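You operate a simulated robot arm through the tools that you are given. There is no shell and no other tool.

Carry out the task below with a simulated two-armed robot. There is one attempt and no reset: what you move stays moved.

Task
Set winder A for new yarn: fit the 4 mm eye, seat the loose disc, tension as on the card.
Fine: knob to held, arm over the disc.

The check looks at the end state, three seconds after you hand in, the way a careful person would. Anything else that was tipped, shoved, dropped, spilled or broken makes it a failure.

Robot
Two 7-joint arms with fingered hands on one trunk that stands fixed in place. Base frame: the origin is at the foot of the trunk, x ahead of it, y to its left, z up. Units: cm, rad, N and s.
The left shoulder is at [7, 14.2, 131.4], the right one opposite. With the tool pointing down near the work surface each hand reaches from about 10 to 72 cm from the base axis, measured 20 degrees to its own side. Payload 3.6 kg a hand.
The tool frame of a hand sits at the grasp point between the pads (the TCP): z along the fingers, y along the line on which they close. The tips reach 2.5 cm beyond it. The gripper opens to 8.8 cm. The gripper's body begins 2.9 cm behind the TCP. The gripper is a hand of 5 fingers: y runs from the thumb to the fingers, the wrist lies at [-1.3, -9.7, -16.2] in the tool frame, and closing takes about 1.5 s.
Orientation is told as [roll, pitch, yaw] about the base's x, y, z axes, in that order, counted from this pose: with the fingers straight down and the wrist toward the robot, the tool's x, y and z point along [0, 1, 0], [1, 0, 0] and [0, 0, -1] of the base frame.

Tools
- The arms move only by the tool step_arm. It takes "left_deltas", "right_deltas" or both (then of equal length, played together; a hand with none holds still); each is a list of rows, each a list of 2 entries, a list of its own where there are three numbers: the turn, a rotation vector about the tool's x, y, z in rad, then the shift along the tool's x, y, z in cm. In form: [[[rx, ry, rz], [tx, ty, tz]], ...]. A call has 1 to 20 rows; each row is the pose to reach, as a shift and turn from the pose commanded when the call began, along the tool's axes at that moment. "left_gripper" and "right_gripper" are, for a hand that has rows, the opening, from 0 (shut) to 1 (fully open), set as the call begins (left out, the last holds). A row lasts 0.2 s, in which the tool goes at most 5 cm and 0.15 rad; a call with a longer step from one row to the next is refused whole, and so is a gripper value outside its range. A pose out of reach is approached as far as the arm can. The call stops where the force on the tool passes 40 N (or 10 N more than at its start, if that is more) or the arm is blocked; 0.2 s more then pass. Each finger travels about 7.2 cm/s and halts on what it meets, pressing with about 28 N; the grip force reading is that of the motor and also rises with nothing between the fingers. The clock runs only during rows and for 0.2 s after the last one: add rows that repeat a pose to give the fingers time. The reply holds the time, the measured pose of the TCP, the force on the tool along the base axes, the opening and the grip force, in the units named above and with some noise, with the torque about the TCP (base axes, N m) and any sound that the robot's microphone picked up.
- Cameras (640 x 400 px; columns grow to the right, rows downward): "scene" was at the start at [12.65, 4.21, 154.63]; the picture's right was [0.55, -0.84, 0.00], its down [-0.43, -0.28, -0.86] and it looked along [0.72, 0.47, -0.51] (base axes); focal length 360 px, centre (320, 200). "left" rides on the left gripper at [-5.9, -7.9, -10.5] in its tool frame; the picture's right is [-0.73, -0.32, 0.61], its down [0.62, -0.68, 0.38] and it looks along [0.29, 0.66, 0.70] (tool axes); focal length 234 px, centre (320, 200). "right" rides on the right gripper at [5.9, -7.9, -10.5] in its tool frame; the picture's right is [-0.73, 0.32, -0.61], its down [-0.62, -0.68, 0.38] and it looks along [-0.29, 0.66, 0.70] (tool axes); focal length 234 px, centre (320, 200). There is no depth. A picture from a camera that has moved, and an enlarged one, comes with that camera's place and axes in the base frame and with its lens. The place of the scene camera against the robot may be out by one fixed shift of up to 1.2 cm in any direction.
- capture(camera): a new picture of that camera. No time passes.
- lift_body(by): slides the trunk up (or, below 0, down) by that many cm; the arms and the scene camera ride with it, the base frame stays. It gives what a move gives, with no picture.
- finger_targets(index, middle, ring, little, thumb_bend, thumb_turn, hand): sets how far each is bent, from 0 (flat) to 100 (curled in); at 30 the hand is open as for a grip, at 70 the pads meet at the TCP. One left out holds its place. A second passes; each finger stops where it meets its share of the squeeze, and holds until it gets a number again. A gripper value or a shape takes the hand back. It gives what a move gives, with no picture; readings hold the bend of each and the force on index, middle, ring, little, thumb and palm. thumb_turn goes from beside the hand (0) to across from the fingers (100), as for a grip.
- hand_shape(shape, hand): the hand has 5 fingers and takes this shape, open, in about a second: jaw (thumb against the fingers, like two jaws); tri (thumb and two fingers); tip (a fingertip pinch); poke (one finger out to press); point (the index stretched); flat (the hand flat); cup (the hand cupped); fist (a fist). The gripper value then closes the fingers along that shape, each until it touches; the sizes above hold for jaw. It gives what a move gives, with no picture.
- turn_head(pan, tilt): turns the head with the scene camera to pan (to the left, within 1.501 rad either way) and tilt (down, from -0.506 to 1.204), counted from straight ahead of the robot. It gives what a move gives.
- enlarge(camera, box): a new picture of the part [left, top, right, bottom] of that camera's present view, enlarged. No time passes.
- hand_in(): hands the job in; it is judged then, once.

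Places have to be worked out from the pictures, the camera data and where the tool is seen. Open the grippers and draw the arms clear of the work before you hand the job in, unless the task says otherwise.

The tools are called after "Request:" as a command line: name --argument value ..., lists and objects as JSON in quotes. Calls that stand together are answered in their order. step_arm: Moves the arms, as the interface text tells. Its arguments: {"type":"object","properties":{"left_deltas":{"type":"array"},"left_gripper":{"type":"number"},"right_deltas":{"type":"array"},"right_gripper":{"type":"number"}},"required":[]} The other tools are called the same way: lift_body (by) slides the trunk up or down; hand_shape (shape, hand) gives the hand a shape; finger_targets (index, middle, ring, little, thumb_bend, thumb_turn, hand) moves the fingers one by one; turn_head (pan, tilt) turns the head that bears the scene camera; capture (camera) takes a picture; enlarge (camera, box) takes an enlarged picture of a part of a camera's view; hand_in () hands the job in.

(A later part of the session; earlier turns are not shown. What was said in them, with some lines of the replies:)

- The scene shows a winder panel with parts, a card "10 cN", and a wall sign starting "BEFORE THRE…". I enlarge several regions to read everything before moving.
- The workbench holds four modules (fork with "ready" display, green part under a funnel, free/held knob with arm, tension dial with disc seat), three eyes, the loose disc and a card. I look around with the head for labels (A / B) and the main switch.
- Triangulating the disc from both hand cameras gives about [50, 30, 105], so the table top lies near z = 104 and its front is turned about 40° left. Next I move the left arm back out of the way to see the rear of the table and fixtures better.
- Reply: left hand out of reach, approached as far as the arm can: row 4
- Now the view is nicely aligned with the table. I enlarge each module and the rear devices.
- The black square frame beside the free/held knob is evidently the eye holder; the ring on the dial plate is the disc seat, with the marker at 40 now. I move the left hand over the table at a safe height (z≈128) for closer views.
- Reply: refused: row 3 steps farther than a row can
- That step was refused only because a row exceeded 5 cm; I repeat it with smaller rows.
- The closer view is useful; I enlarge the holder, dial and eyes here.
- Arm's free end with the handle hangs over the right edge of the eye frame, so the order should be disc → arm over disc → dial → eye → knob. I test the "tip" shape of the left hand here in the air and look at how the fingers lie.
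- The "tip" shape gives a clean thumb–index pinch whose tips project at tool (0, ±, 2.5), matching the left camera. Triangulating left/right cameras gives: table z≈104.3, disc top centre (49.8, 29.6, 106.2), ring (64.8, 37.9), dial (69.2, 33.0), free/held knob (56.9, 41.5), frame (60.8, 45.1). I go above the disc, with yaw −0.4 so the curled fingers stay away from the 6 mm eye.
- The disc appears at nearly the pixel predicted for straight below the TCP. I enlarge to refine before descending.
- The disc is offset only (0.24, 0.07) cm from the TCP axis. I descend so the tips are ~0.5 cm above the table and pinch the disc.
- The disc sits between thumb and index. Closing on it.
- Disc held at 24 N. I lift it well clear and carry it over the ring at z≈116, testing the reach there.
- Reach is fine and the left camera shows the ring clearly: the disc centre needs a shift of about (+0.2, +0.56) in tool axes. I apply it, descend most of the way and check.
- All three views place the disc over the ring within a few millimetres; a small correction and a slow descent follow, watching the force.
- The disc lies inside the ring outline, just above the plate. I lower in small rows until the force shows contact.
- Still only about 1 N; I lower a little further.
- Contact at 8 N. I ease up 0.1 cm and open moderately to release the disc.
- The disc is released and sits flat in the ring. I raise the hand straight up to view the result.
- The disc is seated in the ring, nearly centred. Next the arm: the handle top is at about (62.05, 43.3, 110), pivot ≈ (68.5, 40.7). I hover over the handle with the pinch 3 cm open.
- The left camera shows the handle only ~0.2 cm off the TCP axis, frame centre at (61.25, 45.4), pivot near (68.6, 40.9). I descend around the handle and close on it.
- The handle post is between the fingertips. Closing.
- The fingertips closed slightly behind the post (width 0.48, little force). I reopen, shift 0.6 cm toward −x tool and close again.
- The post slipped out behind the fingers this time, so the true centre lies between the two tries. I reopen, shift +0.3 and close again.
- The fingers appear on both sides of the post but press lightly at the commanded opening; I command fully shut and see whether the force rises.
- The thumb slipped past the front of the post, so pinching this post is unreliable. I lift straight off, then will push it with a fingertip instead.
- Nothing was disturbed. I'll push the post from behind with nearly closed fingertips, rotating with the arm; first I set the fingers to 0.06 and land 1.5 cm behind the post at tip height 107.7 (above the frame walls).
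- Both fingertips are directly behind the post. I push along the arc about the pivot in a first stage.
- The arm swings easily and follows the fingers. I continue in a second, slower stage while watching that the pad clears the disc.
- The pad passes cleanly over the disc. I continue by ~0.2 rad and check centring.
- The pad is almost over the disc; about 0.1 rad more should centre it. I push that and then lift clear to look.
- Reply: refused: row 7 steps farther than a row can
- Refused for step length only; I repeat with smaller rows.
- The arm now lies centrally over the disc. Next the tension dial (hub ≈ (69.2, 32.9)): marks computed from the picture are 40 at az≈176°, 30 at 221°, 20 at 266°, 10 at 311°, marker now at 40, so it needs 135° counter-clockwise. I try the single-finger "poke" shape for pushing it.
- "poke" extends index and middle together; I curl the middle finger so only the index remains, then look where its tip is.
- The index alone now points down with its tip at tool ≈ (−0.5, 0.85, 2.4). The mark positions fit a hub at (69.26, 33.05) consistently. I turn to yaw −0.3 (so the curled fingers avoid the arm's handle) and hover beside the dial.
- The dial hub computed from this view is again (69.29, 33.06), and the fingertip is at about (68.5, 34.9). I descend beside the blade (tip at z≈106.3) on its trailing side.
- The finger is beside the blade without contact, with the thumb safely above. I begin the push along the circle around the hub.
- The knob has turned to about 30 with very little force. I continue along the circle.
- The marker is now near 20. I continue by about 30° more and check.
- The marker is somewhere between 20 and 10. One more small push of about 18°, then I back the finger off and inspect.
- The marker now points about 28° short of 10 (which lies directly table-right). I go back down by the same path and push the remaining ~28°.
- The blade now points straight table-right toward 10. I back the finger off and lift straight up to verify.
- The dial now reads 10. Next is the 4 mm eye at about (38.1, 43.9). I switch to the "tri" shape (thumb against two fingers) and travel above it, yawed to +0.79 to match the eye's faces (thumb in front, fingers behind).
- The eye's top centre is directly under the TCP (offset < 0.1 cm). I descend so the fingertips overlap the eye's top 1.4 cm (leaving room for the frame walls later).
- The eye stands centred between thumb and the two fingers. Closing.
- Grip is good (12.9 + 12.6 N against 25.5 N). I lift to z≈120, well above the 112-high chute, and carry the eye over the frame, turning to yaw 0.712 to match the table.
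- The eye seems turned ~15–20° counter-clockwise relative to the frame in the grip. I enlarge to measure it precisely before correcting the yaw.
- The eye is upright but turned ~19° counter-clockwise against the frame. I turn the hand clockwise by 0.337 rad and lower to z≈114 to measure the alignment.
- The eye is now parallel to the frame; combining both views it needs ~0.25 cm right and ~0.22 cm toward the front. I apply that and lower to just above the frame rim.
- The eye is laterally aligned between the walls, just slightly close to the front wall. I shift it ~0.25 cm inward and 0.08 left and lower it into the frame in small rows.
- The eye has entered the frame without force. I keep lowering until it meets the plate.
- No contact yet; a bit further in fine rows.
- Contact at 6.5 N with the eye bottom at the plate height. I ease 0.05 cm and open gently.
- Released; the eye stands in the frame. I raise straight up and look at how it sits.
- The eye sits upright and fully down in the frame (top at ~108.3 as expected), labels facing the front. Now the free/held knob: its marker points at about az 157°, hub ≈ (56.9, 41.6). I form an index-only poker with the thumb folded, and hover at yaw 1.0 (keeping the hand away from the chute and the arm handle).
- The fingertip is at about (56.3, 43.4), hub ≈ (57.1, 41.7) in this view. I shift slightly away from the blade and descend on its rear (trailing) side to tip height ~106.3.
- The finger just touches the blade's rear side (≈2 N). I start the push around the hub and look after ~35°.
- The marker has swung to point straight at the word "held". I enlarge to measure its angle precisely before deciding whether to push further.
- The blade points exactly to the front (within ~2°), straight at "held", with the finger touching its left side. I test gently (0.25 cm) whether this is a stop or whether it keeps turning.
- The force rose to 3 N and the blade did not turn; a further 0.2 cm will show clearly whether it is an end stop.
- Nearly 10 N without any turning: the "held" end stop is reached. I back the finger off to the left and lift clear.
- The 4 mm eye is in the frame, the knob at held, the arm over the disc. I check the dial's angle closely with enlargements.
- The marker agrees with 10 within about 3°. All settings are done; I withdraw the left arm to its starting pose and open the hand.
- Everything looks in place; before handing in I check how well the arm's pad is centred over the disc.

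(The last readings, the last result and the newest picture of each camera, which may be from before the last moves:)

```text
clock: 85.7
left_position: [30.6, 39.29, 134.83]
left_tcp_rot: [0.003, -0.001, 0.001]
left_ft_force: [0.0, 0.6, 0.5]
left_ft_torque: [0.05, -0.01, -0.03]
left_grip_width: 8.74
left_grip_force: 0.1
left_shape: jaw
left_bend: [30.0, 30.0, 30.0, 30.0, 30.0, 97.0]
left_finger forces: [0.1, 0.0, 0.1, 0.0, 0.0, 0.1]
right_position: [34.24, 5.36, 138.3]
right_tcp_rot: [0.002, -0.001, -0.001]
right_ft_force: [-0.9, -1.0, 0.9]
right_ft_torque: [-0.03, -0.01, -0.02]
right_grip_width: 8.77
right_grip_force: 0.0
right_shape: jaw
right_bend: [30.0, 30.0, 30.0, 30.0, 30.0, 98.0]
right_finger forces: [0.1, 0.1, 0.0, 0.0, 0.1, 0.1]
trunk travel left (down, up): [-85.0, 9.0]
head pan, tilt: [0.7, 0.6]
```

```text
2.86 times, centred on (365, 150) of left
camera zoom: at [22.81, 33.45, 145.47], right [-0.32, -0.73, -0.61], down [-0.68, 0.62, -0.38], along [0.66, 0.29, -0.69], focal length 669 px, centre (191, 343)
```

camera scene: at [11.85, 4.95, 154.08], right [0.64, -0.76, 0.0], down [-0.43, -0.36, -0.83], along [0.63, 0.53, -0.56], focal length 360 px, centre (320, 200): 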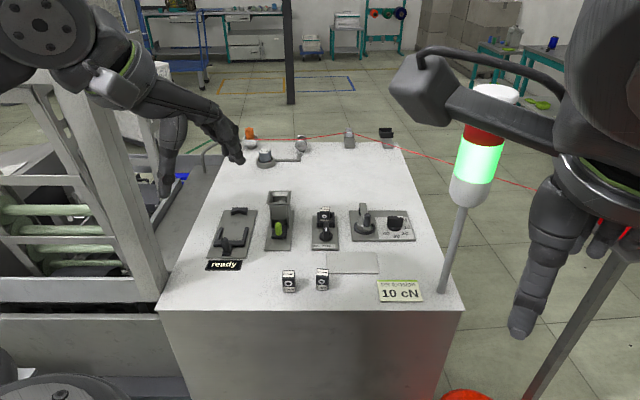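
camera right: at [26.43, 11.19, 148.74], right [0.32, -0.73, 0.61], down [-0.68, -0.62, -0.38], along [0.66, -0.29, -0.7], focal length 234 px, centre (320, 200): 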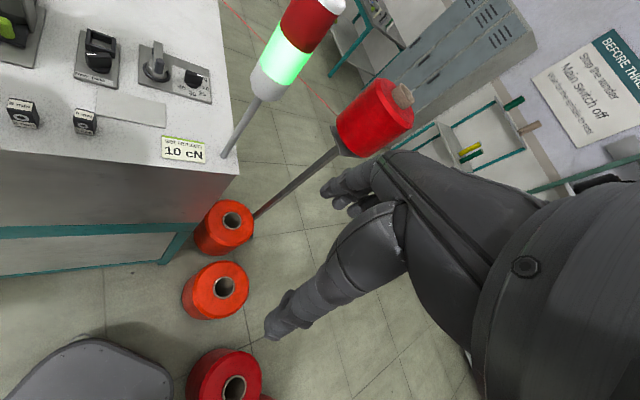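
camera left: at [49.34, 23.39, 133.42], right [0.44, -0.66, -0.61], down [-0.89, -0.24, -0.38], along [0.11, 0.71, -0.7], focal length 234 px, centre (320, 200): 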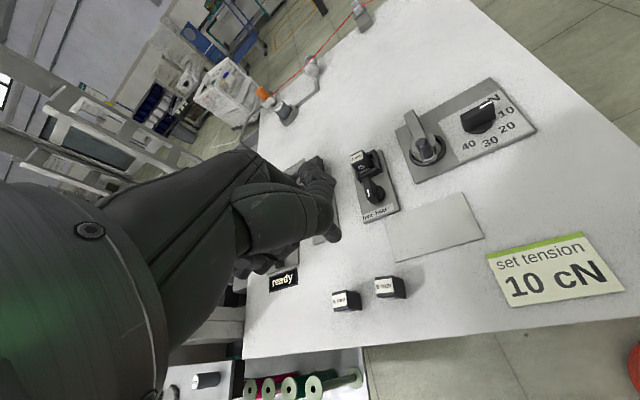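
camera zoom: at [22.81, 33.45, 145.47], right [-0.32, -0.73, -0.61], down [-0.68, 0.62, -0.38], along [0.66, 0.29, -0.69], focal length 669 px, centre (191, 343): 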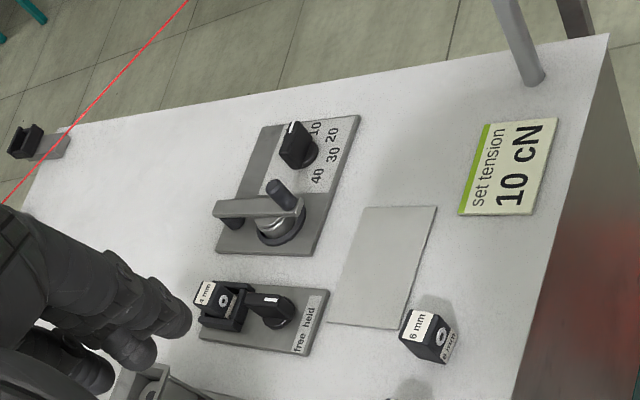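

Pad, ring and disc are centred within about 2 mm; eye, knob, dial and arm are all as asked, the other eyes, card and modules are undisturbed, and both hands are open and clear. Handing in.

Request:
hand_in

```text
The job is handed in.
```

Winder A is set as asked and the job is handed in; no verdict has come back yet.

- **Eye:** the 4 mm eye stands upright and fully down in the frame, labels facing front. It sits against the left wall, about 3 mm off centre.
- **Disc:** seated in the ring, within about 2 mm of centre.
- **Tension:** the dial marker points at 10 cN, as on the card, within about 3°.
- **Knob:** turned until it met a firm stop, with the marker pointing straight at "held".
- **Arm:** swung over the disc, with its pad centred on the ring to about 1 mm.

The wall sign says to switch the main switch off before threading. You didn't ask for threading, so I left the main switch alone; the display still shows "ready" and the lamp is still green.

In the last pictures the other two eyes, the card and the other modules look undisturbed. Both hands are open and clear of the work.
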